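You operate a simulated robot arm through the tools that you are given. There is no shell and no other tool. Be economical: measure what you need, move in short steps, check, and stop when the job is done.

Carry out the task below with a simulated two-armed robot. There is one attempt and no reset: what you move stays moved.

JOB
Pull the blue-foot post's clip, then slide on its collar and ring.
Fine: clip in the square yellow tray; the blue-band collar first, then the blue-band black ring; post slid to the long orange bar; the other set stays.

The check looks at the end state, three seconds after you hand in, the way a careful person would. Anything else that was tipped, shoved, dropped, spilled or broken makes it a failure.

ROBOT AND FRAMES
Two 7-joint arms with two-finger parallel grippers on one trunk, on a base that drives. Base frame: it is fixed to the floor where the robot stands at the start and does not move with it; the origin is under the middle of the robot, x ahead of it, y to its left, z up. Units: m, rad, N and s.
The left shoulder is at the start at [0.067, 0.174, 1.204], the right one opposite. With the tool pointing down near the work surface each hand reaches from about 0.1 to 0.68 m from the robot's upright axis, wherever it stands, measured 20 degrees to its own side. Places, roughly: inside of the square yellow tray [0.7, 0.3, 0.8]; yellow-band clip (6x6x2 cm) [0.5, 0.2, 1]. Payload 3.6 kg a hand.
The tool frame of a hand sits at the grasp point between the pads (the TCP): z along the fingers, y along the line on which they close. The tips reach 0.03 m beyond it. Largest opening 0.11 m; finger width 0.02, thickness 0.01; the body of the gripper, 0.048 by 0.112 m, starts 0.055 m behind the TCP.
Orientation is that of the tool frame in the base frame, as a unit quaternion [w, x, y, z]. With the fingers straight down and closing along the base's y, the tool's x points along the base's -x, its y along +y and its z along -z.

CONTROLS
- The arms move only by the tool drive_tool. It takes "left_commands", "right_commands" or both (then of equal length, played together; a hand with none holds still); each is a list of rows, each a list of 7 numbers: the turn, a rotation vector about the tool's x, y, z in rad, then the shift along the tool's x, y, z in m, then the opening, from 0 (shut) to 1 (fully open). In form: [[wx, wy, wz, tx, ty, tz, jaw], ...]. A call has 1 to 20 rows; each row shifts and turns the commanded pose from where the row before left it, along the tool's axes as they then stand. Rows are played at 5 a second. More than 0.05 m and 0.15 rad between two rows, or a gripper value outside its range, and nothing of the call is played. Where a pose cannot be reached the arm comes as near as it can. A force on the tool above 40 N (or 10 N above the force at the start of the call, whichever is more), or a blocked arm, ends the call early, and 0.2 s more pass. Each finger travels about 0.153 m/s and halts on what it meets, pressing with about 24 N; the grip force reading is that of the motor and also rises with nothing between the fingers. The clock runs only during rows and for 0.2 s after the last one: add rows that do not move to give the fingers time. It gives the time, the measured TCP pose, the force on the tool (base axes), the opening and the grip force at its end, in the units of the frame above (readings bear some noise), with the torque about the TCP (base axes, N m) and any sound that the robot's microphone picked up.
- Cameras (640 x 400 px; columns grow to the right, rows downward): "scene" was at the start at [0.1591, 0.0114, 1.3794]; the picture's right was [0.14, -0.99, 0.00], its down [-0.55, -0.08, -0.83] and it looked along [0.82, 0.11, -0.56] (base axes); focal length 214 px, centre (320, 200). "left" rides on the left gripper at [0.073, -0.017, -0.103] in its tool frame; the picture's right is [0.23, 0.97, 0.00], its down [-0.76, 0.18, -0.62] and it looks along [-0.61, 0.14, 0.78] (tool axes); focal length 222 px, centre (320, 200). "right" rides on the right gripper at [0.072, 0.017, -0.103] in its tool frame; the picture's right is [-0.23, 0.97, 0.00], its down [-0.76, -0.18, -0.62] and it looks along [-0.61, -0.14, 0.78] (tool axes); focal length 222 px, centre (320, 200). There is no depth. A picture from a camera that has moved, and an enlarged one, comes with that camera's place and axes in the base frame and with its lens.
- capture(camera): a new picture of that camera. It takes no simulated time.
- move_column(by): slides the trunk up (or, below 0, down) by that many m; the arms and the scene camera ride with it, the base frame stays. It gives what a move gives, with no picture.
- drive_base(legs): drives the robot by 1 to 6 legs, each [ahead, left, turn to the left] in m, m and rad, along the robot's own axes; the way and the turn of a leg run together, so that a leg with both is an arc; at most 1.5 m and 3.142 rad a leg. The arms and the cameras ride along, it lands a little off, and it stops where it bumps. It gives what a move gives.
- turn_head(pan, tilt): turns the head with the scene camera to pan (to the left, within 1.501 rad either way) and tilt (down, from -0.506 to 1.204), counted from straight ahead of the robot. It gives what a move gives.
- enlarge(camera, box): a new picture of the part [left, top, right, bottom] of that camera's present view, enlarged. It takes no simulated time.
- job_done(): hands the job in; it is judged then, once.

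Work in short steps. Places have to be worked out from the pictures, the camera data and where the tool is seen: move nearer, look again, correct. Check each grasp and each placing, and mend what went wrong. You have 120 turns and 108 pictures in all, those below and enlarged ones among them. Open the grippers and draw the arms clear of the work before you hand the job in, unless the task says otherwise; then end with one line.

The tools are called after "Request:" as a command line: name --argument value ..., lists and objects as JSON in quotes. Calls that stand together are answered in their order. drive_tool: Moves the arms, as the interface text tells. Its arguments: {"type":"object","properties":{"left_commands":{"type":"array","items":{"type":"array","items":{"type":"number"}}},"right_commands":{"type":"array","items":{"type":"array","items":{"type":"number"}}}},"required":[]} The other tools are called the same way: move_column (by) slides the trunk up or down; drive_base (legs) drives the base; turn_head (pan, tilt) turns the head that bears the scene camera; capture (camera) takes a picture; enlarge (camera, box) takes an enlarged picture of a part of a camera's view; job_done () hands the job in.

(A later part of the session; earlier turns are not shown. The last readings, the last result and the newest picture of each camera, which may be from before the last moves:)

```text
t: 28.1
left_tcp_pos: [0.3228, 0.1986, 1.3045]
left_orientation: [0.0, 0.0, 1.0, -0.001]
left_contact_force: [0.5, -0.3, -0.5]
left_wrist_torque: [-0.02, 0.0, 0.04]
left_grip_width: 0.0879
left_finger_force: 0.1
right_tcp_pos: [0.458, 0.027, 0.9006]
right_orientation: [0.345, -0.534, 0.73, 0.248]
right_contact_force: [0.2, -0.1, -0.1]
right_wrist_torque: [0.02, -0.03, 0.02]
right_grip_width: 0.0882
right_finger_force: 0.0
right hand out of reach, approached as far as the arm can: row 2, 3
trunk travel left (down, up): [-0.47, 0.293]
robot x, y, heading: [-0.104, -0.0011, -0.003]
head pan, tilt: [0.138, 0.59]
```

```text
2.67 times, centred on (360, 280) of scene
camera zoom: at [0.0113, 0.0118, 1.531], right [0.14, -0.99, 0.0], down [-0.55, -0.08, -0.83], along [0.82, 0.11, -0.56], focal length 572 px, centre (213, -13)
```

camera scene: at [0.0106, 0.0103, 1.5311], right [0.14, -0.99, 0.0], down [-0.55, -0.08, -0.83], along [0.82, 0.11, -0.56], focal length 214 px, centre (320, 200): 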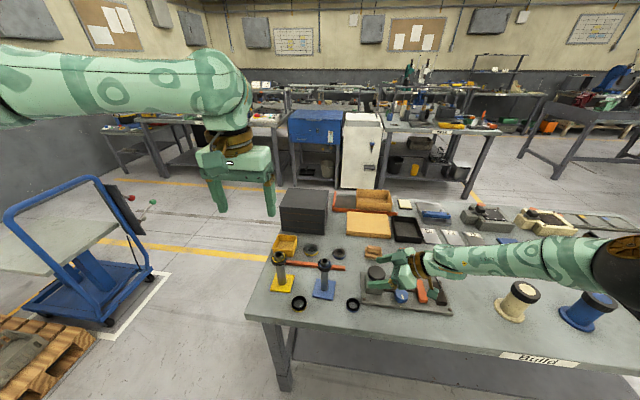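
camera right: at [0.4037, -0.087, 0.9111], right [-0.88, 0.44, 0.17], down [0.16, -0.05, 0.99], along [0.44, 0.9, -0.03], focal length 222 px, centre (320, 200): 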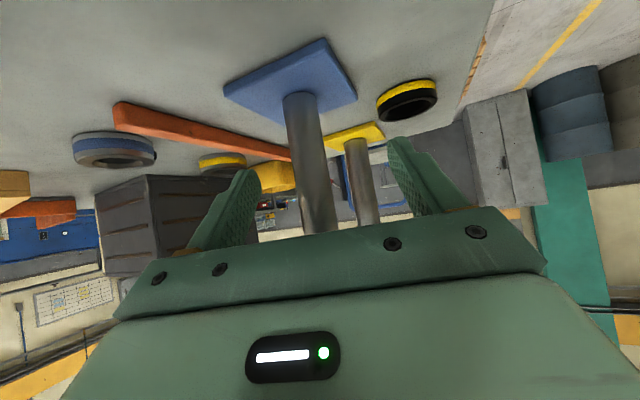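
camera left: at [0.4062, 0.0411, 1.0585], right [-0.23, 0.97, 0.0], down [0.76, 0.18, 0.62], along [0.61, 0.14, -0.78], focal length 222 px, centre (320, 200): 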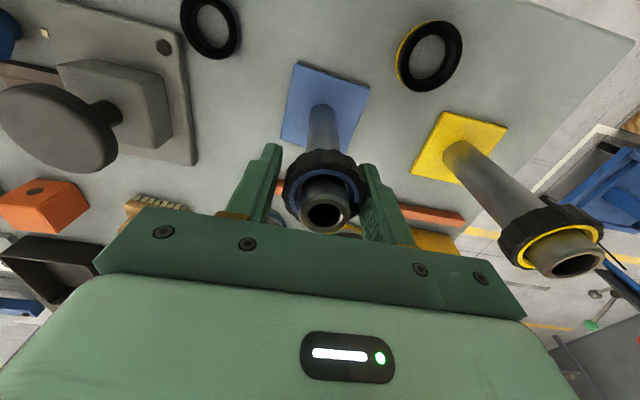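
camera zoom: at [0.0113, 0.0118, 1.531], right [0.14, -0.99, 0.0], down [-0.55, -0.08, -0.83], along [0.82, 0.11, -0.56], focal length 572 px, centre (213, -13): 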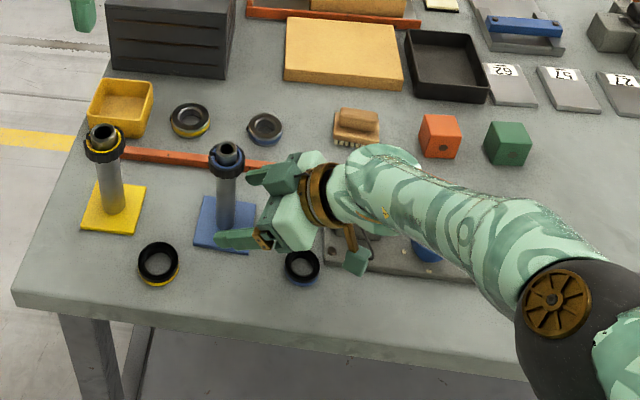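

The arm stops 4 cm short at its limit, but the fingers already straddle the post; I carry the hand the rest of the way with the trunk and base.

Request:
move_column --by -0.026

Request:
drive_base --legs '[[0.02, 0.022, 0]]'

Request:
capture --camera "right"

Request:
enlarge --camera "scene" --box '[240, 220, 480, 340]'

```text
t: 28.8
left_tcp_pos: [0.3235, 0.1982, 1.2787]
left_orientation: [0.001, 0.0, 1.0, -0.001]
left_contact_force: [-0.2, -0.5, 0.9]
left_wrist_torque: [-0.03, -0.04, 0.02]
left_grip_width: 0.0882
left_finger_force: 0.1
right_tcp_pos: [0.4577, 0.0249, 0.8762]
right_orientation: [0.347, -0.533, 0.731, 0.248]
right_contact_force: [0.3, -1.0, 0.9]
right_wrist_torque: [0.0, 0.0, -0.03]
right_grip_width: 0.088
right_finger_force: 0.0
trunk travel left (down, up): [-0.444, 0.319]
robot x, y, heading: [-0.1069, 0.0028, -0.001]
head pan, tilt: [0.138, 0.59]
```

```text
t: 29.6
left_tcp_pos: [0.345, 0.2205, 1.2778]
left_orientation: [0.0, -0.001, 1.0, 0.0]
left_contact_force: [0.0, -0.2, -0.8]
left_wrist_torque: [-0.02, 0.02, 0.02]
left_grip_width: 0.0878
left_finger_force: 0.2
right_tcp_pos: [0.4791, 0.0471, 0.8753]
right_orientation: [0.346, -0.534, 0.73, 0.249]
right_contact_force: [0.5, 0.1, -0.4]
right_wrist_torque: [-0.01, -0.06, 0.01]
right_grip_width: 0.0881
right_finger_force: 0.0
trunk travel left (down, up): [-0.444, 0.319]
robot x, y, heading: [-0.0844, 0.0221, 0.003]
head pan, tilt: [0.138, 0.59]
```

```text
73 pictures are left
camera right: at [0.4237, -0.0668, 0.8863], right [-0.88, 0.44, 0.17], down [0.16, -0.05, 0.99], along [0.44, 0.9, -0.03], focal length 222 px, centre (320, 200)
```

right: 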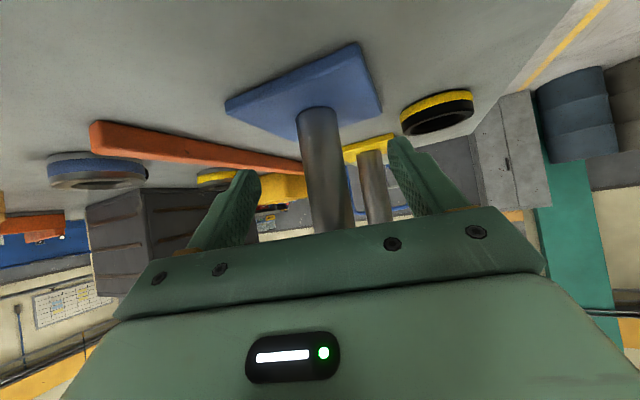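

```text
2.67 times, centred on (360, 280) of scene
camera zoom: at [0.0368, 0.0331, 1.5048], right [0.14, -0.99, 0.0], down [-0.55, -0.08, -0.83], along [0.82, 0.11, -0.56], focal length 572 px, centre (213, -13)
```

zoom: 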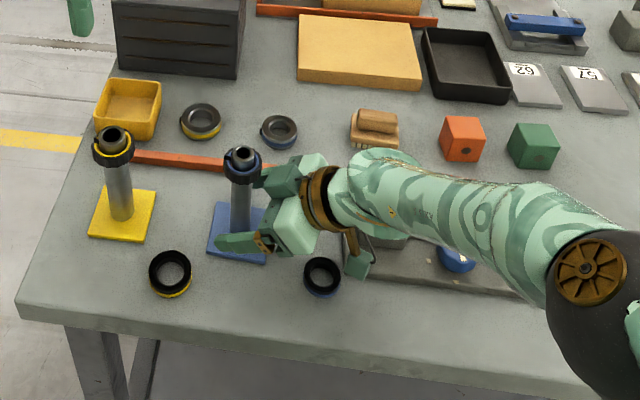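

TCP is ~1 cm short of the post axis and centred. I close the right hand on the post.

Request:
drive_tool --right_commands '[[0, 0, 0, 0, 0.002, 0, 0.5], [0, 0, 0, 0, 0, 0, 0.35], [0, 0, 0, 0, 0, 0, 0.28], [0, 0, 0, 0, 0, 0, 0.15], [0, 0, 0, 0, 0, 0, 0.15]]'

Request:
capture --camera "right"

```text
t: 30.8
left_tcp_pos: [0.3447, 0.2203, 1.2775]
left_orientation: [0.0, -0.001, 1.0, 0.0]
left_contact_force: [0.0, -0.8, 0.2]
left_wrist_torque: [-0.04, -0.03, 0.02]
left_grip_width: 0.0881
left_finger_force: 0.2
right_tcp_pos: [0.4756, 0.0471, 0.8754]
right_orientation: [0.346, -0.534, 0.73, 0.248]
right_contact_force: [-1.5, 0.1, 0.5]
right_wrist_torque: [0.08, 0.18, 0.12]
right_grip_width: 0.0254
right_finger_force: 24.5
trunk travel left (down, up): [-0.444, 0.319]
robot x, y, heading: [-0.081, 0.0218, -0.002]
head pan, tilt: [0.138, 0.59]
```

```text
71 pictures are left
camera right: at [0.4209, -0.066, 0.8864], right [-0.88, 0.44, 0.17], down [0.16, -0.05, 0.99], along [0.44, 0.9, -0.03], focal length 222 px, centre (320, 200)
```

right: 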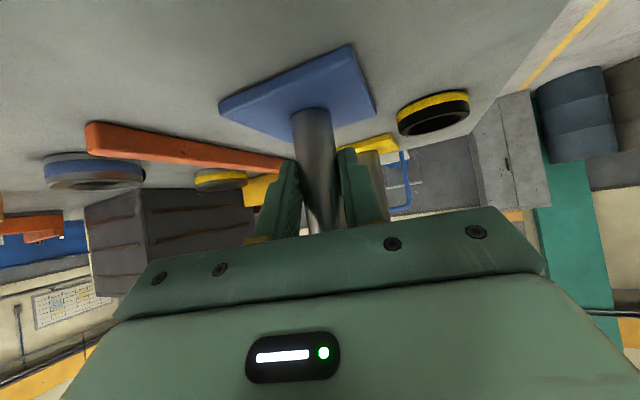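

The right hand holds the post (0.0254 m, 24 N). I yaw the left hand 90° so its fingers come down on the ±x sides of the clip, clear of the right gripper and the clip's gap.

Request:
drive_tool --left_commands '[[0, 0, 0.1428, 0, 0, 0, 0.8], [0, 0, 0.1428, 0, 0, 0, 0.8], [0, 0, 0.1428, 0, 0, 0, 0.8], [0, 0, 0.1428, 0, 0, 0, 0.8], [0, 0, 0.1428, 0, 0, 0, 0.8], [0, 0, 0.1428, 0, 0, 0, 0.8], [0, 0, 0.1428, 0, 0, 0, 0.8], [0, 0, 0.1428, 0, 0, 0, 0.8], [0, 0, 0.1428, 0, 0, 0, 0.8], [0, 0, 0.1428, 0, 0, 0, 0.8], [0, 0, 0.1428, 0, 0, 0, 0.8], [0, 0, 0, 0, 0, 0, 0.8]]'

```text
t: 33.4
left_tcp_pos: [0.3451, 0.2223, 1.2791]
left_orientation: [-0.001, 0.707, 0.707, 0.0]
left_contact_force: [-0.6, -0.2, -0.2]
left_wrist_torque: [-0.03, -0.01, 0.01]
left_grip_width: 0.088
left_finger_force: 0.0
right_tcp_pos: [0.4763, 0.0472, 0.8746]
right_orientation: [0.346, -0.534, 0.73, 0.248]
right_contact_force: [-0.2, -0.7, -0.8]
right_wrist_torque: [0.12, 0.19, 0.08]
right_grip_width: 0.0254
right_finger_force: 24.6
trunk travel left (down, up): [-0.444, 0.319]
robot x, y, heading: [-0.0847, 0.0202, -0.001]
head pan, tilt: [0.138, 0.59]
```

Orientation reached. I move over the post and down to z≈1.10 and look.

Request:
drive_tool --left_commands '[[0, 0, 0, -0.033, 0.0268, 0.018, 0.8], [0, 0, 0, -0.033, 0.0268, 0.018, 0.8], [0, 0, 0, -0.033, 0.0268, 0.018, 0.8], [0, 0, 0, -0.033, 0.0268, 0.018, 0.8], [0, 0, 0, -0.033, 0.0268, 0.018, 0.8], [0, 0, 0, 0, 0, 0.045, 0.8], [0, 0, 0, 0, 0, 0.044, 0.8], [0, 0, 0, 0, 0, 0, 0.8]]'

Request:
capture --camera "left"

Request:
enlarge --camera "scene" --box '[240, 200, 440, 320]'

```text
t: 35.2
left_tcp_pos: [0.4825, 0.0536, 1.0972]
left_orientation: [0.001, 0.706, 0.708, 0.0]
left_contact_force: [0.6, -0.2, 0.4]
left_wrist_torque: [-0.04, -0.01, -0.01]
left_grip_width: 0.0884
left_finger_force: 0.0
right_tcp_pos: [0.477, 0.0474, 0.8753]
right_orientation: [0.346, -0.534, 0.73, 0.248]
right_contact_force: [0.2, -0.1, -0.8]
right_wrist_torque: [0.2, 0.14, -0.05]
right_grip_width: 0.0256
right_finger_force: 24.3
trunk travel left (down, up): [-0.444, 0.319]
robot x, y, heading: [-0.0858, 0.022, 0.002]
head pan, tilt: [0.138, 0.59]
```

```text
70 pictures are left
camera left: at [0.4646, 0.1262, 1.2006], right [0.97, 0.23, 0.0], down [0.18, -0.76, 0.62], along [0.14, -0.61, -0.78], focal length 222 px, centre (320, 200)
```

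left: 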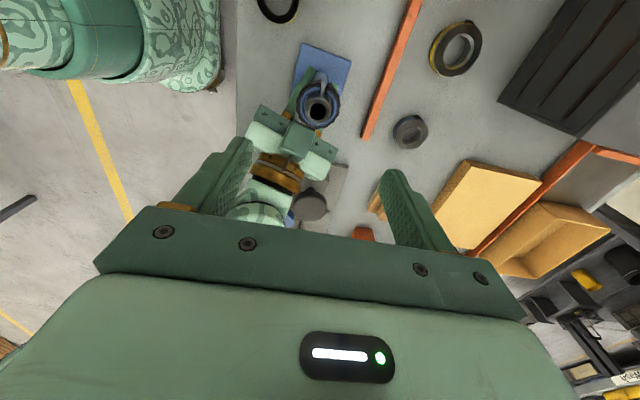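

```text
3.20 times, centred on (340, 260) of scene
camera zoom: at [0.0365, 0.0333, 1.5048], right [0.14, -0.99, 0.0], down [-0.55, -0.08, -0.83], along [0.82, 0.11, -0.56], focal length 686 px, centre (256, 8)
```

zoom: 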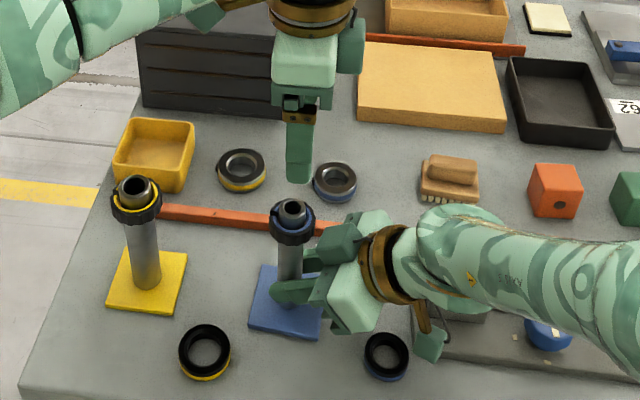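

Post top located at ≈(0.478,0.059). I correct and descend to z≈0.957, then check.

Request:
drive_tool --left_commands '[[0, 0, 0, 0.005, -0.004, 0.02, 0.8], [0, 0, 0, 0, 0, 0.04, 0.8], [0, 0, 0, 0, 0, 0.04, 0.8], [0, 0, 0, 0, 0, 0.04, 0.8], [0, 0, 0, 0, 0, 0, 0.8], [0, 0, 0, 0, 0, 0, 0.8]]'

Request:
capture --camera "left"

Request:
enlarge --camera "scene" --box '[240, 200, 440, 320]'

```text
t: 36.6
left_tcp_pos: [0.4756, 0.056, 0.9612]
left_orientation: [0.001, 0.707, 0.707, 0.0]
left_contact_force: [-0.2, 0.0, -0.3]
left_wrist_torque: [-0.02, 0.03, -0.03]
left_grip_width: 0.0881
left_finger_force: 0.1
right_tcp_pos: [0.4765, 0.0487, 0.8758]
right_orientation: [0.347, -0.534, 0.73, 0.249]
right_contact_force: [-0.9, -0.1, 0.2]
right_wrist_torque: [0.14, 0.22, 0.0]
right_grip_width: 0.0253
right_finger_force: 23.9
trunk travel left (down, up): [-0.444, 0.319]
robot x, y, heading: [-0.0867, 0.023, 0.003]
head pan, tilt: [0.138, 0.59]
```

```text
68 pictures are left
camera left: at [0.4574, 0.1277, 1.0642], right [0.97, 0.23, 0.0], down [0.18, -0.76, 0.62], along [0.14, -0.61, -0.78], focal length 222 px, centre (320, 200)
```

left: 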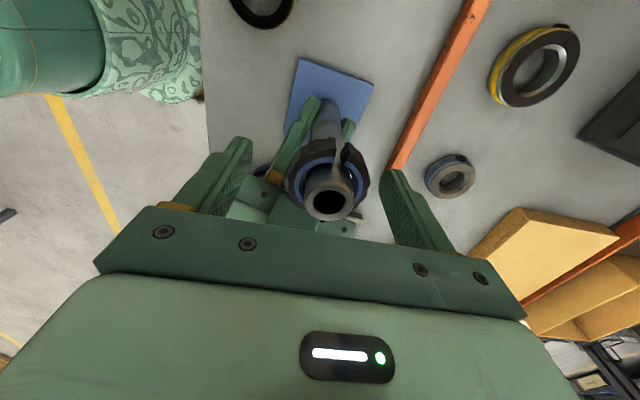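

```text
3.20 times, centred on (340, 260) of scene
camera zoom: at [0.0366, 0.0328, 1.5048], right [0.14, -0.99, 0.0], down [-0.55, -0.08, -0.83], along [0.82, 0.11, -0.56], focal length 686 px, centre (256, 8)
```

zoom: 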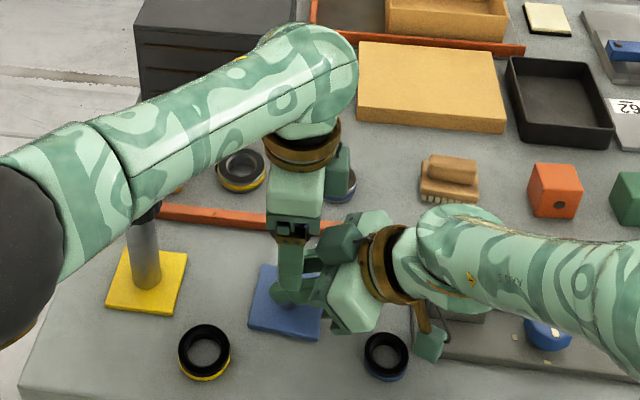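

The clip is well centred between the left fingers. I close on it.

Request:
drive_tool --left_commands '[[0, 0, 0, 0.002, 0.002, 0.003, 0.6], [0, 0, 0, 0, 0, 0, 0.48], [0, 0, 0, 0, 0, 0, 0.4], [0, 0, 0, 0, 0, 0, 0.25], [0, 0, 0, 0, 0, 0, 0.25]]'

Request:
enlarge --camera "left" --box '[220, 40, 420, 240]'

```text
t: 37.8
left_tcp_pos: [0.476, 0.0596, 0.9587]
left_orientation: [0.0, 0.706, 0.708, 0.001]
left_contact_force: [5.0, 0.6, 0.1]
left_wrist_torque: [0.0, 0.02, 0.01]
left_grip_width: 0.0445
left_finger_force: 24.5
right_tcp_pos: [0.4754, 0.048, 0.8751]
right_orientation: [0.345, -0.535, 0.73, 0.249]
right_contact_force: [-5.4, -0.7, 3.0]
right_wrist_torque: [0.29, -0.16, 0.09]
right_grip_width: 0.0257
right_finger_force: 23.9
trunk travel left (down, up): [-0.444, 0.319]
robot x, y, heading: [-0.0859, 0.0168, -0.008]
head pan, tilt: [0.138, 0.59]
heard: snap
```

```text
2.00 times, centred on (320, 140) of left
camera zoom: at [0.4587, 0.1315, 1.0614], right [0.97, 0.23, 0.0], down [0.18, -0.76, 0.62], along [0.14, -0.61, -0.78], focal length 444 px, centre (320, 320)
```

zoom: 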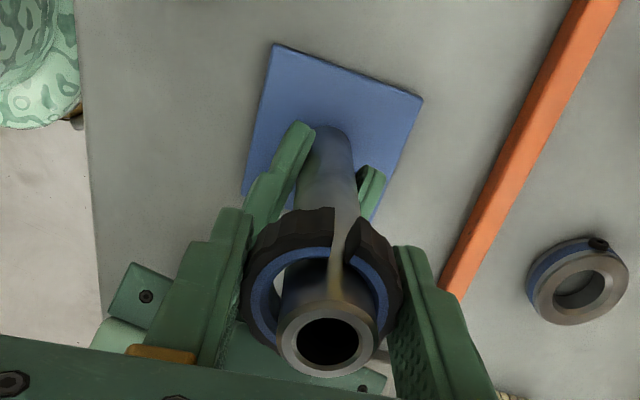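

A snap was heard – the clip likely came out of its seat. I lift the left hand gently 1.5 cm while the right holds, and check.

Request:
drive_tool --left_commands '[[0, 0, 0, 0, 0, -0.003, 0.25], [0, 0, 0, 0, 0, -0.004, 0.25], [0, 0, 0, 0, 0, -0.004, 0.25], [0, 0, 0, 0, 0, -0.004, 0.25], [0, 0, 0, 0, 0, 0, 0.25]]'

Request:
enlarge --camera "left" --box '[220, 40, 420, 240]'

```text
t: 39.0
left_tcp_pos: [0.4769, 0.0603, 0.9708]
left_orientation: [0.001, 0.706, 0.708, -0.001]
left_contact_force: [4.4, -3.4, -1.7]
left_wrist_torque: [0.0, 0.0, -0.05]
left_grip_width: 0.0448
left_finger_force: 24.1
right_tcp_pos: [0.4756, 0.0484, 0.8752]
right_orientation: [0.346, -0.534, 0.73, 0.248]
right_contact_force: [-5.1, 4.8, 3.5]
right_wrist_torque: [-0.08, -0.17, 0.08]
right_grip_width: 0.0256
right_finger_force: 24.5
trunk travel left (down, up): [-0.444, 0.319]
robot x, y, heading: [-0.0885, 0.0187, -0.001]
head pan, tilt: [0.138, 0.59]
```

```text
2.00 times, centred on (320, 140) of left
camera zoom: at [0.4587, 0.1331, 1.0751], right [0.97, 0.23, 0.0], down [0.18, -0.76, 0.62], along [0.14, -0.61, -0.78], focal length 444 px, centre (320, 320)
```

zoom: 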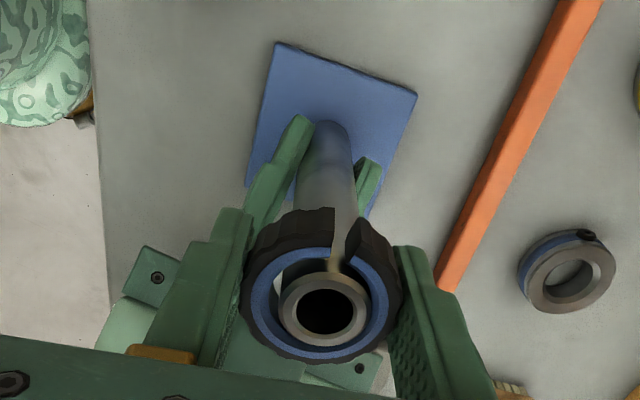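

The clip is sliding up freely off the post. I keep lifting to clear the top.

Request:
drive_tool --left_commands '[[0, 0, 0, 0, 0, -0.006, 0.25], [0, 0, 0, 0, 0, -0.008, 0.25], [0, 0, 0, 0, 0, -0.01, 0.25], [0, 0, 0, 0, 0, -0.015, 0.25], [0, 0, 0, 0, 0, -0.03, 0.25], [0, 0, 0, 0, 0, -0.04, 0.25], [0, 0, 0, 0, 0, -0.04, 0.25], [0, 0, 0, 0, 0, 0, 0.25]]'

Request:
capture --camera "left"

Request:
capture --camera "scene"

```text
t: 40.8
left_tcp_pos: [0.4772, 0.0612, 1.1224]
left_orientation: [0.0, 0.706, 0.708, 0.0]
left_contact_force: [-0.3, -0.7, 0.3]
left_wrist_torque: [0.03, -0.02, 0.0]
left_grip_width: 0.0447
left_finger_force: 24.4
right_tcp_pos: [0.4752, 0.0488, 0.8754]
right_orientation: [0.346, -0.534, 0.73, 0.248]
right_contact_force: [0.4, -1.4, 0.7]
right_wrist_torque: [0.09, 0.2, 0.04]
right_grip_width: 0.0255
right_finger_force: 24.4
trunk travel left (down, up): [-0.444, 0.319]
robot x, y, heading: [-0.0855, 0.021, 0.003]
head pan, tilt: [0.138, 0.59]
```

```text
64 pictures are left
camera left: at [0.4599, 0.1329, 1.2256], right [0.97, 0.23, 0.0], down [0.18, -0.76, 0.62], along [0.14, -0.61, -0.78], focal length 222 px, centre (320, 200)
```

left: 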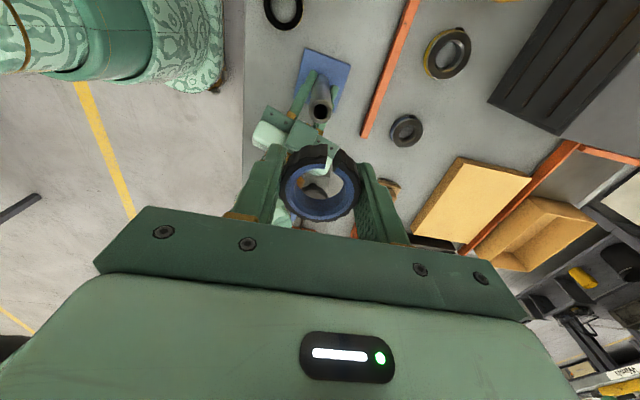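

```text
63 pictures are left
camera scene: at [0.0367, 0.0327, 1.5048], right [0.14, -0.99, 0.0], down [-0.55, -0.08, -0.83], along [0.82, 0.11, -0.56], focal length 214 px, centre (320, 200)
```

scene: 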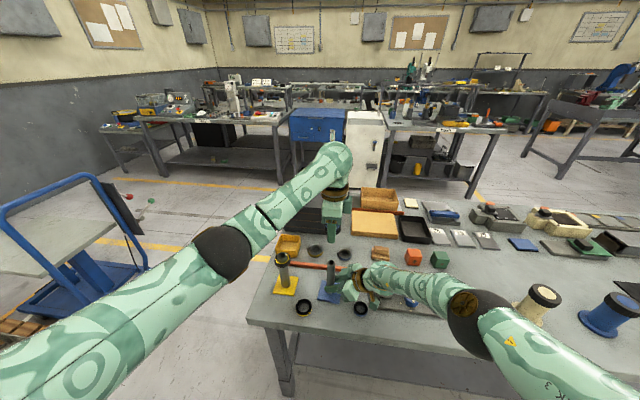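

The clip is in the left hand and the post stayed put. I open the right hand and retreat along its approach line, then up.

Request:
drive_tool --right_commands '[[0, 0, 0, 0, 0, 0, 0.5], [0, 0, 0, 0, 0, 0, 0.8], [0, 0, 0, 0, 0, 0, 0.8], [0, 0, 0, 0, 0, -0.03, 0.8], [0, 0, 0, 0, 0, -0.04, 0.8], [0, 0, 0, 0, 0, -0.04, 0.8], [0, 0, 0, -0.01, 0, -0.04, 0.8], [0, 0, 0, -0.03, 0, -0.03, 0.8], [0, 0, 0, -0.03, 0, -0.03, 0.8], [0, 0, 0, 0, 0, 0, 0.8]]'

Request:
capture --camera "scene"

```text
t: 43.0
left_tcp_pos: [0.4787, 0.0608, 1.121]
left_orientation: [0.0, 0.707, 0.708, 0.0]
left_contact_force: [0.7, -0.7, 0.1]
left_wrist_torque: [0.0, 0.01, -0.01]
left_grip_width: 0.0444
left_finger_force: 23.9
right_tcp_pos: [0.4414, -0.0628, 1.0603]
right_orientation: [0.346, -0.534, 0.731, 0.248]
right_contact_force: [-0.1, -0.6, -0.2]
right_wrist_torque: [0.02, -0.04, 0.01]
right_grip_width: 0.088
right_finger_force: 0.0
trunk travel left (down, up): [-0.444, 0.319]
robot x, y, heading: [-0.0852, 0.0247, 0.001]
head pan, tilt: [0.138, 0.59]
```

```text
62 pictures are left
camera scene: at [0.0372, 0.0327, 1.5047], right [0.14, -0.99, 0.0], down [-0.55, -0.08, -0.83], along [0.82, 0.11, -0.56], focal length 214 px, centre (320, 200)
```

scene: 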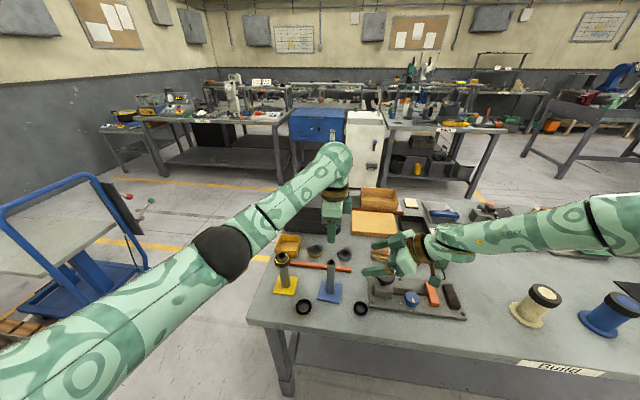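

The post stands free. I move the right hand aside to the right and bring it back to fingers-down.

Request:
drive_tool --right_commands '[[0, 0, 0, 0.0076, -0.0116, -0.0406, 0.8], [0, 0, 0, 0.0076, -0.0116, -0.0406, 0.8], [0, 0, 0, 0.0076, -0.0116, -0.0406, 0.8], [0, 0, 0, 0.0076, -0.0116, -0.0406, 0.8], [0, 0, 0, 0.0076, -0.0116, -0.0406, 0.8], [0, 0.147, 0, 0, 0, 0, 0.8], [0, 0.147, 0, 0, 0, 0, 0.8], [0, 0.147, 0, 0, 0, 0, 0.8], [0, 0.147, 0, 0, 0, 0, 0.8], [0, 0.147, 0, 0, 0, 0, 0.8], [0, 0.147, 0, 0, 0, 0, 0.8], [0, 0, 0.1397, 0, 0, 0, 0.8], [0, 0, 0.1397, 0, 0, 0, 0.8], [0, 0, 0.1397, 0, 0, 0, 0.8], [0, 0, 0.1397, 0, 0, 0, 0.8], [0, 0, 0.1397, 0, 0, 0, 0.8], [0, 0, 0.1397, 0, 0, 0, 0.8], [0, 0, 0.1397, 0, 0, 0, 0.8], [0, 0, 0.1397, 0, 0, 0, 0.8], [0, 0, 0.1397, 0, 0, 0, 0.8]]'

```text
t: 47.2
left_tcp_pos: [0.4774, 0.0606, 1.1213]
left_orientation: [0.0, 0.706, 0.708, 0.0]
left_contact_force: [0.1, -0.3, -0.5]
left_wrist_torque: [-0.02, 0.03, 0.01]
left_grip_width: 0.0442
left_finger_force: 24.4
right_tcp_pos: [0.5652, -0.2571, 1.1415]
right_orientation: [0.048, -0.001, 0.988, 0.144]
right_contact_force: [-0.2, 0.5, -0.2]
right_wrist_torque: [0.0, 0.01, -0.04]
right_grip_width: 0.088
right_finger_force: 0.1
right hand out of reach, approached as far as the arm can: row 4, 5, 6, 7, 8, 9, 10, 11
trunk travel left (down, up): [-0.444, 0.319]
robot x, y, heading: [-0.0833, 0.0196, 0.003]
head pan, tilt: [0.138, 0.59]
```

I straighten the residual tilt of the right hand and draw it back and up before driving.

Request:
drive_tool --right_commands '[[0.097, 0.032, 0, 0, 0, 0, 0.8], [0.097, 0.032, 0, 0, 0, 0, 0.8], [0.097, 0.032, 0, 0, 0, 0, 0.8], [0, 0, 0, 0.04, 0, -0.02, 0.8], [0, 0, 0, 0.04, 0, -0.03, 0.8], [0, 0, 0, 0.04, 0, -0.03, 0.8], [0, 0, 0, 0.04, 0, -0.03, 0.8], [0, 0, 0, 0, 0, 0, 0.8]]'

```text
t: 49.0
left_tcp_pos: [0.4784, 0.0607, 1.1224]
left_orientation: [0.0, 0.706, 0.708, 0.0]
left_contact_force: [0.0, 0.1, -0.4]
left_wrist_torque: [0.02, -0.01, 0.01]
left_grip_width: 0.0444
left_finger_force: 24.7
right_tcp_pos: [0.5452, -0.3169, 1.2368]
right_orientation: [0.047, -0.002, 0.988, 0.145]
right_contact_force: [0.7, 0.7, 1.1]
right_wrist_torque: [-0.01, 0.02, -0.01]
right_grip_width: 0.0881
right_finger_force: 0.1
right hand out of reach, approached as far as the arm can: row 1, 2, 3, 4, 5, 6, 7
trunk travel left (down, up): [-0.444, 0.319]
robot x, y, heading: [-0.0835, 0.0227, 0.001]
head pan, tilt: [0.138, 0.59]
```

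The right wrist is at a limit but it's safely clear; I leave it for now. I drive ahead 0.14 m carrying the clip at height.

Request:
drive_base --legs '[[0.14, 0, 0]]'

```text
t: 50.3
left_tcp_pos: [0.6178, 0.0608, 1.1213]
left_orientation: [0.0, 0.707, 0.707, 0.0]
left_contact_force: [0.1, 0.0, -0.8]
left_wrist_torque: [-0.04, 0.03, 0.03]
left_grip_width: 0.0443
left_finger_force: 24.2
right_tcp_pos: [0.6875, -0.3159, 1.2366]
right_orientation: [0.048, -0.001, 0.988, 0.145]
right_contact_force: [0.2, -0.6, 0.0]
right_wrist_torque: [0.01, 0.03, 0.0]
right_grip_width: 0.088
right_finger_force: 0.2
trunk travel left (down, up): [-0.444, 0.319]
robot x, y, heading: [0.0566, 0.0223, 0.003]
head pan, tilt: [0.138, 0.59]
```

Now I carry the clip left to above the yellow tray at height, then look.

Request:
drive_tool --left_commands '[[0, 0, 0, 0.039, 0.008, 0, 0.25], [0, 0, 0, 0.039, 0.008, 0, 0.25], [0, 0, 0, 0.039, 0.008, 0, 0.25], [0, 0, 0, 0.039, 0.008, 0, 0.25], [0, 0, 0, 0.039, 0.008, 0, 0.25], [0, 0, 0, 0, 0, 0, 0.25]]'

Request:
capture --camera "left"

Request:
capture --camera "scene"

```text
t: 51.7
left_tcp_pos: [0.659, 0.2558, 1.1232]
left_orientation: [0.001, 0.706, 0.708, 0.0]
left_contact_force: [-0.2, 0.5, -0.2]
left_wrist_torque: [0.0, -0.02, 0.01]
left_grip_width: 0.0444
left_finger_force: 24.4
right_tcp_pos: [0.6861, -0.318, 1.2366]
right_orientation: [0.048, -0.002, 0.988, 0.146]
right_contact_force: [0.0, 0.3, -0.2]
right_wrist_torque: [0.04, 0.04, 0.02]
right_grip_width: 0.0879
right_finger_force: 0.0
trunk travel left (down, up): [-0.444, 0.319]
robot x, y, heading: [0.0555, 0.019, -0.004]
head pan, tilt: [0.138, 0.59]
```

```text
61 pictures are left
camera left: at [0.6409, 0.3277, 1.2269], right [0.97, 0.23, 0.0], down [0.18, -0.76, 0.62], along [0.14, -0.61, -0.78], focal length 222 px, centre (320, 200)
```

left: 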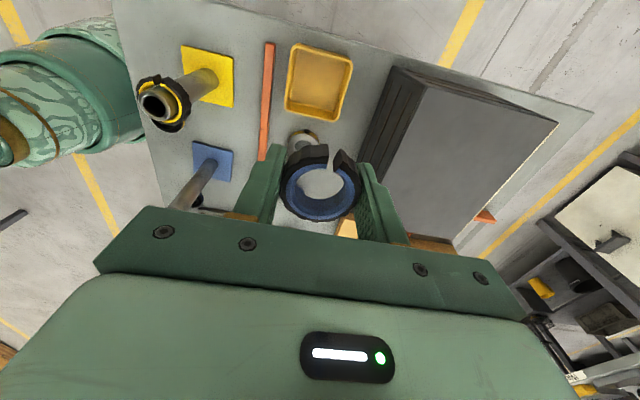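

```text
60 pictures are left
camera scene: at [0.1767, 0.0324, 1.5048], right [0.14, -0.99, 0.0], down [-0.55, -0.08, -0.83], along [0.82, 0.11, -0.56], focal length 214 px, centre (320, 200)
```

scene: 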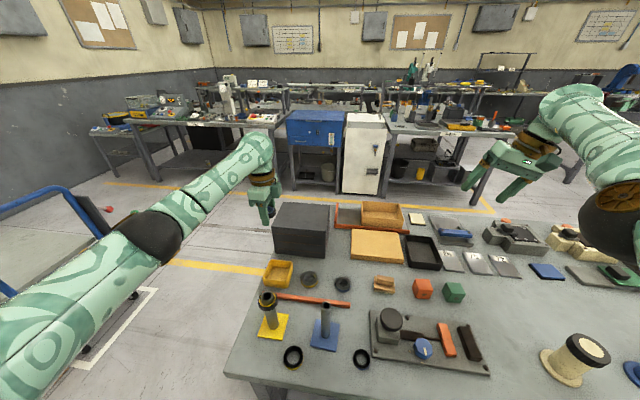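

The tray centre comes to ≈(0.655,0.252). I lower the trunk 0.12 m to gain downward reach.

Request:
move_column --by -0.12

Request:
capture --camera "left"

Request:
enlarge --camera "scene" --box '[200, 180, 420, 320]'

```text
t: 53.2
left_tcp_pos: [0.6579, 0.2562, 1.0019]
left_orientation: [0.001, 0.707, 0.707, -0.001]
left_contact_force: [0.6, 0.3, -0.8]
left_wrist_torque: [0.01, 0.0, 0.01]
left_grip_width: 0.0446
left_finger_force: 23.9
right_tcp_pos: [0.704, -0.3182, 1.0751]
right_orientation: [0.011, 0.003, 0.989, 0.145]
right_contact_force: [0.7, 0.2, 0.1]
right_wrist_torque: [-0.03, -0.02, 0.0]
right_grip_width: 0.088
right_finger_force: 0.0
trunk travel left (down, up): [-0.324, 0.439]
robot x, y, heading: [0.0525, 0.0219, 0.001]
head pan, tilt: [0.138, 0.59]
```

```text
59 pictures are left
camera left: at [0.6393, 0.3285, 1.1056], right [0.97, 0.23, 0.0], down [0.18, -0.76, 0.62], along [0.14, -0.61, -0.78], focal length 222 px, centre (320, 200)
```

left: 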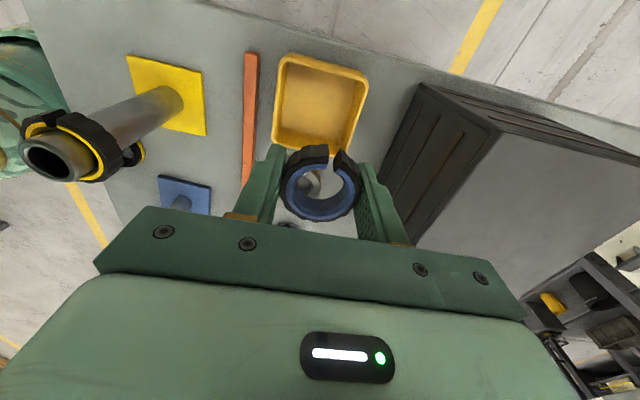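

```text
2.86 times, centred on (310, 250) of scene
camera zoom: at [0.2121, 0.033, 1.3837], right [0.14, -0.99, 0.0], down [-0.55, -0.08, -0.83], along [0.82, 0.11, -0.56], focal length 613 px, centre (349, 57)
```

zoom: 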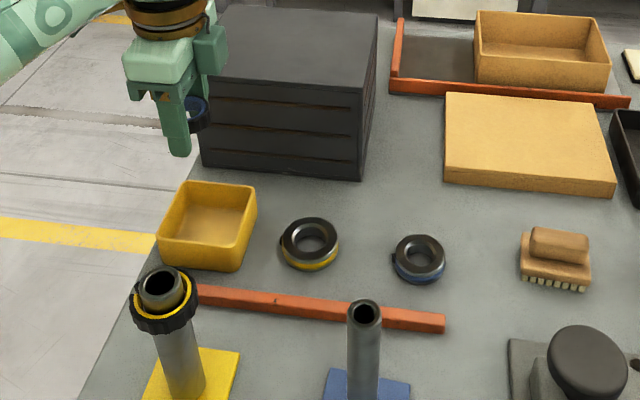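

The tray is centred at ≈(0.655,0.256), right under the hand. I descend so the tips are just inside the tray.

Request:
drive_tool --left_commands '[[0, 0, 0, 0, -0.003, 0.04, 0.25], [0, 0, 0, 0, 0, 0.04, 0.25], [0, 0, 0, 0, 0, 0.03, 0.25], [0, 0, 0, 0, 0, 0.015, 0.25], [0, 0, 0, 0, 0, 0.01, 0.25], [0, 0, 0, 0, 0, 0, 0.25]]'

Request:
capture --camera "left"

Request:
enlarge --camera "scene" --box '[200, 180, 420, 320]'

```text
t: 54.6
left_tcp_pos: [0.6523, 0.2561, 0.8662]
left_orientation: [0.001, 0.706, 0.708, -0.001]
left_contact_force: [1.6, -0.7, -0.3]
left_wrist_torque: [-0.01, 0.0, -0.03]
left_grip_width: 0.0443
left_finger_force: 24.1
right_tcp_pos: [0.7057, -0.3173, 1.075]
right_orientation: [0.01, 0.003, 0.989, 0.146]
right_contact_force: [-0.3, 0.6, 0.5]
right_wrist_torque: [0.02, 0.01, -0.04]
right_grip_width: 0.0881
right_finger_force: 0.1
trunk travel left (down, up): [-0.324, 0.439]
robot x, y, heading: [0.0507, 0.0222, 0.003]
head pan, tilt: [0.138, 0.59]
```

```text
57 pictures are left
camera left: at [0.6347, 0.3282, 0.9705], right [0.97, 0.23, 0.0], down [0.18, -0.76, 0.62], along [0.14, -0.61, -0.78], focal length 222 px, centre (320, 200)
```

left: 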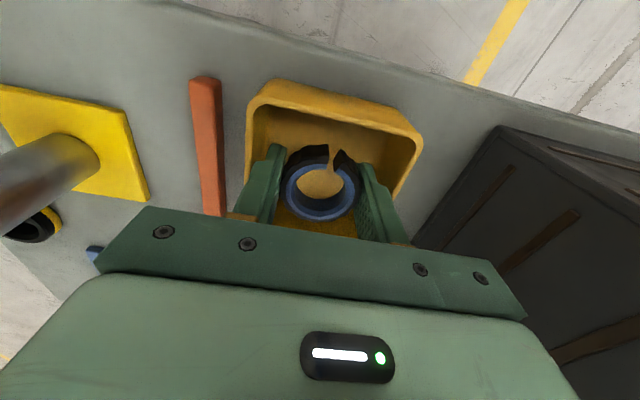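

```text
2.86 times, centred on (310, 250) of scene
camera zoom: at [0.2127, 0.033, 1.3835], right [0.14, -0.99, 0.0], down [-0.55, -0.08, -0.83], along [0.82, 0.11, -0.56], focal length 613 px, centre (349, 57)
```

zoom: 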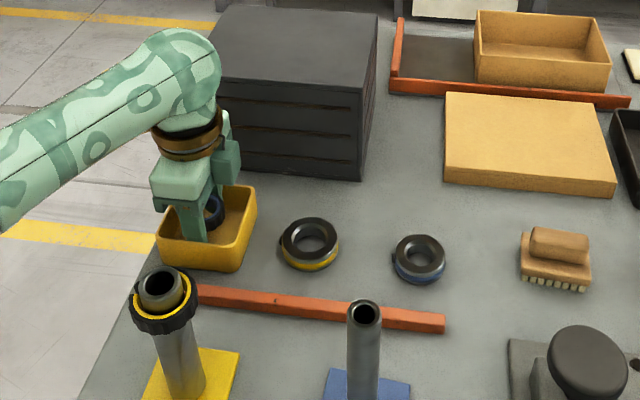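

The fingers and clip are inside the tray. I lower a bit more and open only slightly to release, then rise.

Request:
drive_tool --left_commands '[[0, 0, 0, 0, 0.003, 0.004, 0.25], [0, 0, 0, 0, 0, 0.004, 0.25], [0, 0, 0, 0, 0, 0, 0.47], [0, 0, 0, 0, 0, 0, 0.47], [0, 0, 0, 0, 0, -0.01, 0.47], [0, 0, 0, 0, 0, -0.04, 0.47], [0, 0, 0, 0, 0, -0.05, 0.47], [0, 0, 0, 0, 0, -0.05, 0.47], [0, 0, 0, 0, 0, 0, 0.47]]'

Request:
capture --camera "left"

Request:
enlarge --camera "scene" --box '[200, 180, 420, 320]'

```text
t: 56.6
left_tcp_pos: [0.656, 0.2557, 1.008]
left_orientation: [0.0, 0.707, 0.707, -0.001]
left_contact_force: [0.2, 0.6, 0.3]
left_wrist_torque: [-0.01, 0.0, 0.05]
left_grip_width: 0.0515
left_finger_force: 0.0
right_tcp_pos: [0.7056, -0.3169, 1.0736]
right_orientation: [0.01, 0.003, 0.99, 0.144]
right_contact_force: [0.0, -0.8, 0.1]
right_wrist_torque: [0.01, -0.04, -0.01]
right_grip_width: 0.088
right_finger_force: 0.0
trunk travel left (down, up): [-0.324, 0.439]
robot x, y, heading: [0.0559, 0.027, 0.003]
head pan, tilt: [0.138, 0.59]
```

```text
55 pictures are left
camera left: at [0.6389, 0.3295, 1.1113], right [0.97, 0.23, 0.0], down [0.18, -0.76, 0.62], along [0.14, -0.61, -0.78], focal length 222 px, centre (320, 200)
```

left: 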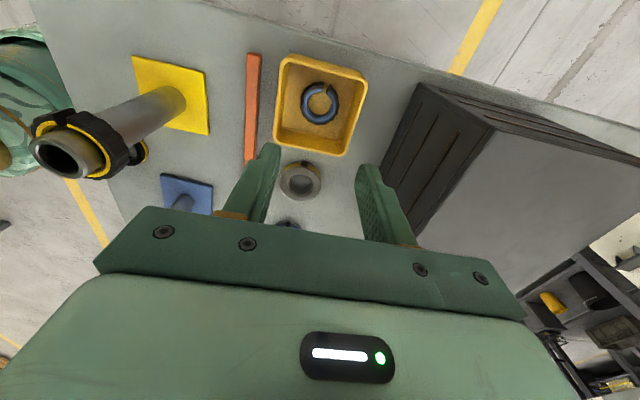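

```text
2.86 times, centred on (310, 250) of scene
camera zoom: at [0.2131, 0.0332, 1.3834], right [0.14, -0.99, 0.0], down [-0.55, -0.08, -0.83], along [0.82, 0.11, -0.56], focal length 613 px, centre (349, 57)
```

zoom: 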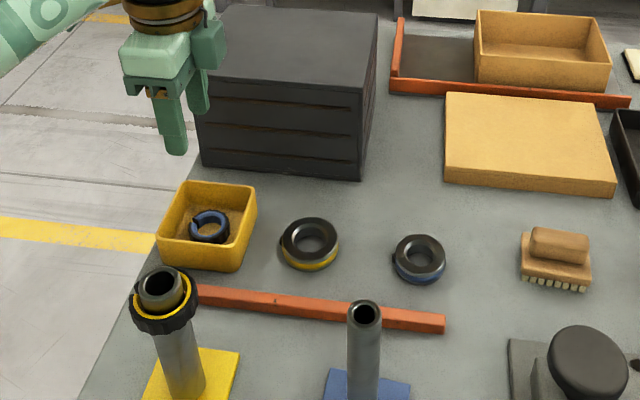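

The clip lies in the tray. Next the blue collar at ≈(0.651,0.013): I move the left hand over it.

Request:
drive_tool --left_commands '[[0, 0, 0, -0.0405, -0.001, 0, 0.8], [0, 0, 0, -0.0405, -0.001, 0, 0.8], [0, 0, 0, -0.0405, -0.001, 0, 0.8], [0, 0, 0, -0.0405, -0.001, 0, 0.8], [0, 0, 0, -0.0405, -0.001, 0, 0.8], [0, 0, 0, -0.0405, 0, 0, 0.8], [0, 0, 0, 0, 0, 0, 0.8]]'

Request:
capture --camera "left"

Request:
enlarge --camera "scene" --box '[240, 180, 460, 320]'

```text
t: 58.2
left_tcp_pos: [0.6556, 0.0154, 1.0069]
left_orientation: [0.001, 0.707, 0.708, 0.0]
left_contact_force: [0.1, 0.8, -0.7]
left_wrist_torque: [-0.02, 0.02, -0.01]
left_grip_width: 0.088
left_finger_force: 0.1
right_tcp_pos: [0.7041, -0.3179, 1.0735]
right_orientation: [0.01, 0.003, 0.989, 0.145]
right_contact_force: [0.3, -0.3, -0.2]
right_wrist_torque: [0.01, 0.0, 0.03]
right_grip_width: 0.0881
right_finger_force: 0.0
trunk travel left (down, up): [-0.324, 0.439]
robot x, y, heading: [0.0544, 0.0214, -0.002]
head pan, tilt: [0.138, 0.59]
```

```text
53 pictures are left
camera left: at [0.637, 0.088, 1.1112], right [0.97, 0.23, 0.0], down [0.18, -0.76, 0.62], along [0.14, -0.61, -0.78], focal length 222 px, centre (320, 200)
```

left: 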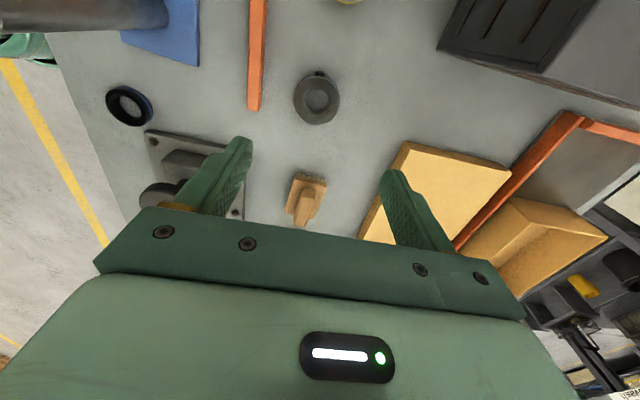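

```text
2.86 times, centred on (350, 250) of scene
camera zoom: at [0.2129, 0.034, 1.3834], right [0.14, -0.99, 0.0], down [-0.55, -0.08, -0.83], along [0.82, 0.11, -0.56], focal length 613 px, centre (234, 57)
```

zoom: 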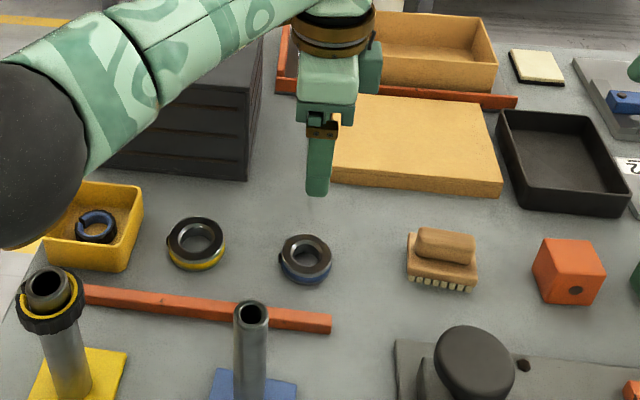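

Collar ≈(0.650,0.017). I descend partway and re-measure.

Request:
drive_tool --left_commands '[[0, 0, 0, 0.002, -0.005, 0.03, 0.8], [0, 0, 0, 0, 0, 0.04, 0.8], [0, 0, 0, 0, 0, 0.03, 0.8], [0, 0, 0, 0, 0, 0, 0.8], [0, 0, 0, 0, 0, 0, 0.8]]'

Request:
capture --camera "left"

```text
t: 59.4
left_tcp_pos: [0.6504, 0.0151, 0.9079]
left_orientation: [0.0, 0.707, 0.707, 0.0]
left_contact_force: [0.4, 0.3, -0.3]
left_wrist_torque: [-0.02, -0.01, 0.03]
left_grip_width: 0.0881
left_finger_force: 0.0
right_tcp_pos: [0.7057, -0.3175, 1.0742]
right_orientation: [0.01, 0.003, 0.989, 0.146]
right_contact_force: [0.6, 0.8, 1.2]
right_wrist_torque: [0.02, -0.02, -0.01]
right_grip_width: 0.088
right_finger_force: 0.1
trunk travel left (down, up): [-0.324, 0.439]
robot x, y, heading: [0.0546, 0.0203, 0.001]
head pan, tilt: [0.138, 0.59]
```

```text
51 pictures are left
camera left: at [0.6315, 0.0872, 1.0114], right [0.97, 0.23, 0.0], down [0.18, -0.76, 0.62], along [0.14, -0.61, -0.78], focal length 222 px, centre (320, 200)
```

left: 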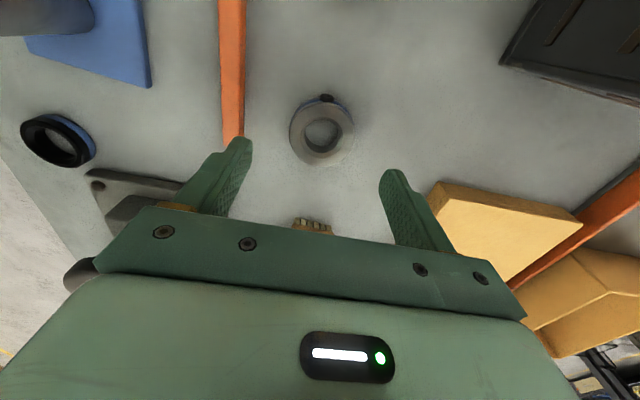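

Collar refined to ≈(0.649,0.019). I descend to grip height (tips just above the table).

Request:
drive_tool --left_commands '[[0, 0, 0, 0.004, -0.001, 0.03, 0.8], [0, 0, 0, 0, 0, 0.02, 0.8], [0, 0, 0, 0, 0, 0.01, 0.8], [0, 0, 0, 0, 0, 0, 0.8], [0, 0, 0, 0, 0, 0, 0.8]]'

Request:
capture --camera "left"

Request:
enlarge --camera "scene" --box '[290, 200, 400, 300]'

```text
t: 60.6
left_tcp_pos: [0.6457, 0.0202, 0.8483]
left_orientation: [0.002, 0.706, 0.708, 0.002]
left_contact_force: [1.0, -0.9, 6.4]
left_wrist_torque: [0.0, 0.28, -0.03]
left_grip_width: 0.0877
left_finger_force: 0.1
right_tcp_pos: [0.7041, -0.3174, 1.074]
right_orientation: [0.011, 0.002, 0.989, 0.146]
right_contact_force: [-1.2, 0.2, 0.6]
right_wrist_torque: [0.0, 0.01, 0.01]
right_grip_width: 0.0878
right_finger_force: 0.0
trunk travel left (down, up): [-0.324, 0.439]
robot x, y, heading: [0.0574, 0.0226, -0.001]
head pan, tilt: [0.138, 0.59]
```

```text
50 pictures are left
camera left: at [0.628, 0.0918, 0.9536], right [0.97, 0.23, 0.0], down [0.18, -0.76, 0.62], along [0.15, -0.61, -0.78], focal length 222 px, centre (320, 200)
```

left: 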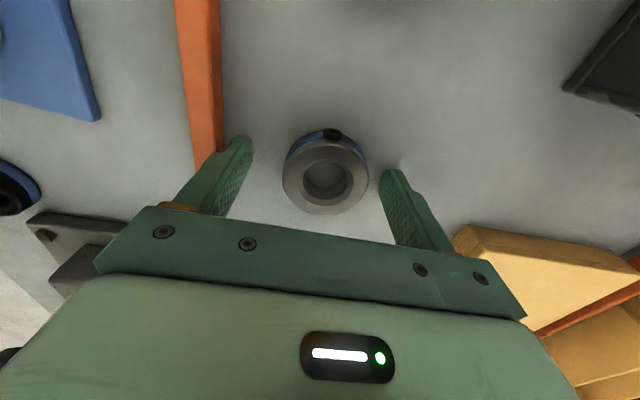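

```text
4.00 times, centred on (345, 250) of scene
camera zoom: at [0.2122, 0.0327, 1.3836], right [0.14, -0.99, 0.0], down [-0.55, -0.08, -0.83], along [0.82, 0.11, -0.56], focal length 858 px, centre (220, 0)
```

zoom: 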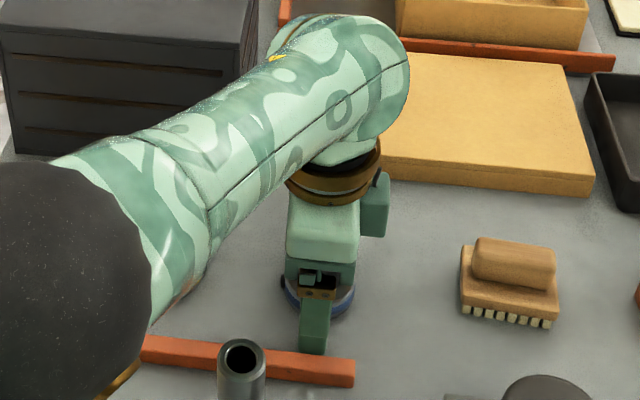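

The tips just touch the table (6 N), so the table is at z≈0.818. I raise 4 mm, shift 3 mm to centre, and close.

Request:
drive_tool --left_commands '[[0, 0, 0, 0, 0.0035, -0.004, 0.8], [0, 0, 0, 0, 0, 0, 0.62], [0, 0, 0, 0, 0, 0, 0.52], [0, 0, 0, 0, 0, 0, 0.4], [0, 0, 0, 0, 0, 0, 0.3], [0, 0, 0, 0, 0, 0, 0.3]]'

Request:
enlarge --camera "left" --box '[220, 100, 420, 240]'

```text
t: 62.0
left_tcp_pos: [0.6489, 0.0226, 0.8541]
left_orientation: [0.0, 0.706, 0.708, 0.0]
left_contact_force: [-0.3, -0.3, 0.0]
left_wrist_torque: [0.0, -0.03, -0.01]
left_grip_width: 0.0533
left_finger_force: 23.8
left hand out of reach, approached as far as the arm can: row 1
right_tcp_pos: [0.705, -0.318, 1.0747]
right_orientation: [0.01, 0.003, 0.989, 0.145]
right_contact_force: [0.6, -0.1, -0.1]
right_wrist_torque: [0.0, 0.0, 0.03]
right_grip_width: 0.0879
right_finger_force: 0.1
trunk travel left (down, up): [-0.324, 0.439]
robot x, y, heading: [0.0518, 0.0231, -0.0]
head pan, tilt: [0.138, 0.59]
```

```text
2.86 times, centred on (320, 170) of left
camera zoom: at [0.6314, 0.095, 0.9577], right [0.97, 0.23, 0.0], down [0.18, -0.76, 0.62], along [0.14, -0.61, -0.78], focal length 635 px, centre (320, 286)
```

zoom: 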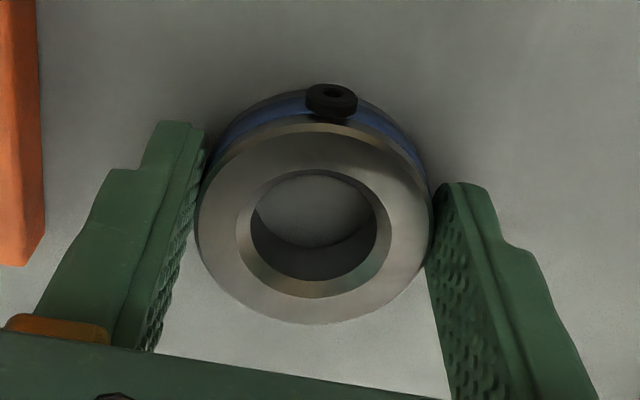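

The collar is held centred (0.0533 m). I lift it and carry it over the post at height.

Request:
drive_tool --left_commands '[[0, 0, 0, 0, 0, -0.02, 0.3], [0, 0, 0, 0, 0, -0.045, 0.3], [0, 0, 0, 0, 0, -0.045, 0.3], [0, 0, 0, 0, 0, -0.045, 0.3], [0, 0, 0, 0, 0, -0.045, 0.3], [0, 0, 0, 0.009, -0.042, 0, 0.3], [0, 0, 0, 0.009, -0.042, 0, 0.3], [0, 0, 0, 0.009, -0.042, 0, 0.3], [0, 0, 0, 0.009, -0.042, 0, 0.3], [0, 0, 0, 0, 0, 0, 0.3], [0, 0, 0, 0, 0, 0, 0.3]]'

Request:
capture --camera "left"

Request:
enlarge --camera "scene" --box '[230, 180, 430, 340]'

Request:
capture --camera "right"

```text
t: 64.4
left_tcp_pos: [0.6692, 0.0151, 1.0475]
left_orientation: [0.0, 0.706, 0.708, 0.0]
left_contact_force: [0.5, -0.1, -2.7]
left_wrist_torque: [0.04, 0.0, -0.08]
left_grip_width: 0.0535
left_finger_force: 24.0
left hand out of reach, approached as far as the arm can: row 1, 2, 3, 4, 6, 7, 8, 9
right_tcp_pos: [0.7044, -0.3174, 1.0723]
right_orientation: [0.01, 0.003, 0.989, 0.146]
right_contact_force: [-0.3, 0.0, -0.8]
right_wrist_torque: [-0.04, -0.02, -0.01]
right_grip_width: 0.0879
right_finger_force: 0.2
trunk travel left (down, up): [-0.324, 0.439]
robot x, y, heading: [0.0579, 0.0211, 0.003]
head pan, tilt: [0.138, 0.59]
```

```text
47 pictures are left
camera left: at [0.6508, 0.0868, 1.1501], right [0.97, 0.23, 0.0], down [0.18, -0.76, 0.62], along [0.14, -0.61, -0.78], focal length 222 px, centre (320, 200)
```

left: 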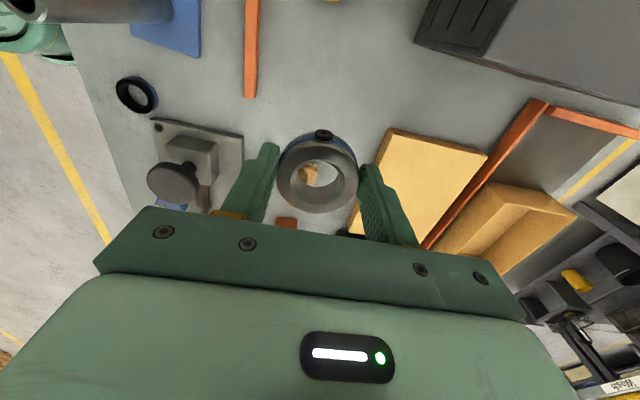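

```text
2.50 times, centred on (330, 260) of scene
camera zoom: at [0.213, 0.0328, 1.3834], right [0.14, -0.99, 0.0], down [-0.55, -0.08, -0.83], along [0.82, 0.11, -0.56], focal length 536 px, centre (295, 50)
```

zoom: 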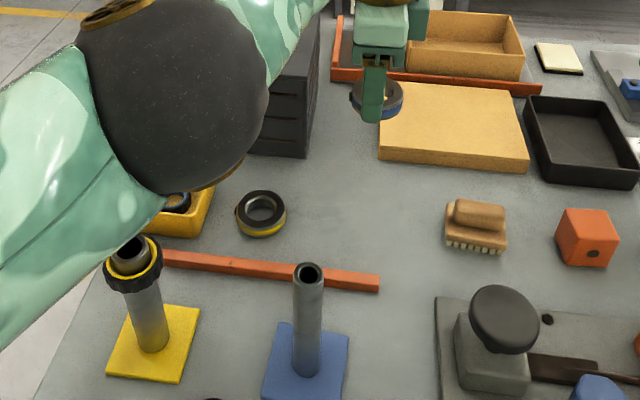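

```text
45 pictures are left
camera right: at [0.6305, -0.3301, 1.1769], right [0.23, 0.93, 0.28], down [0.75, -0.36, 0.56], along [0.62, 0.08, -0.78], focal length 222 px, centre (320, 200)
```

right: 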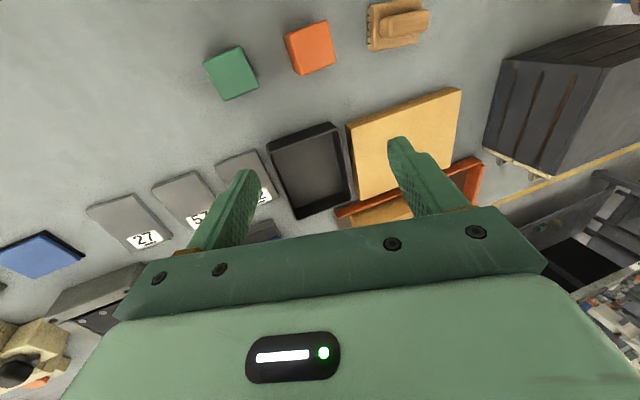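

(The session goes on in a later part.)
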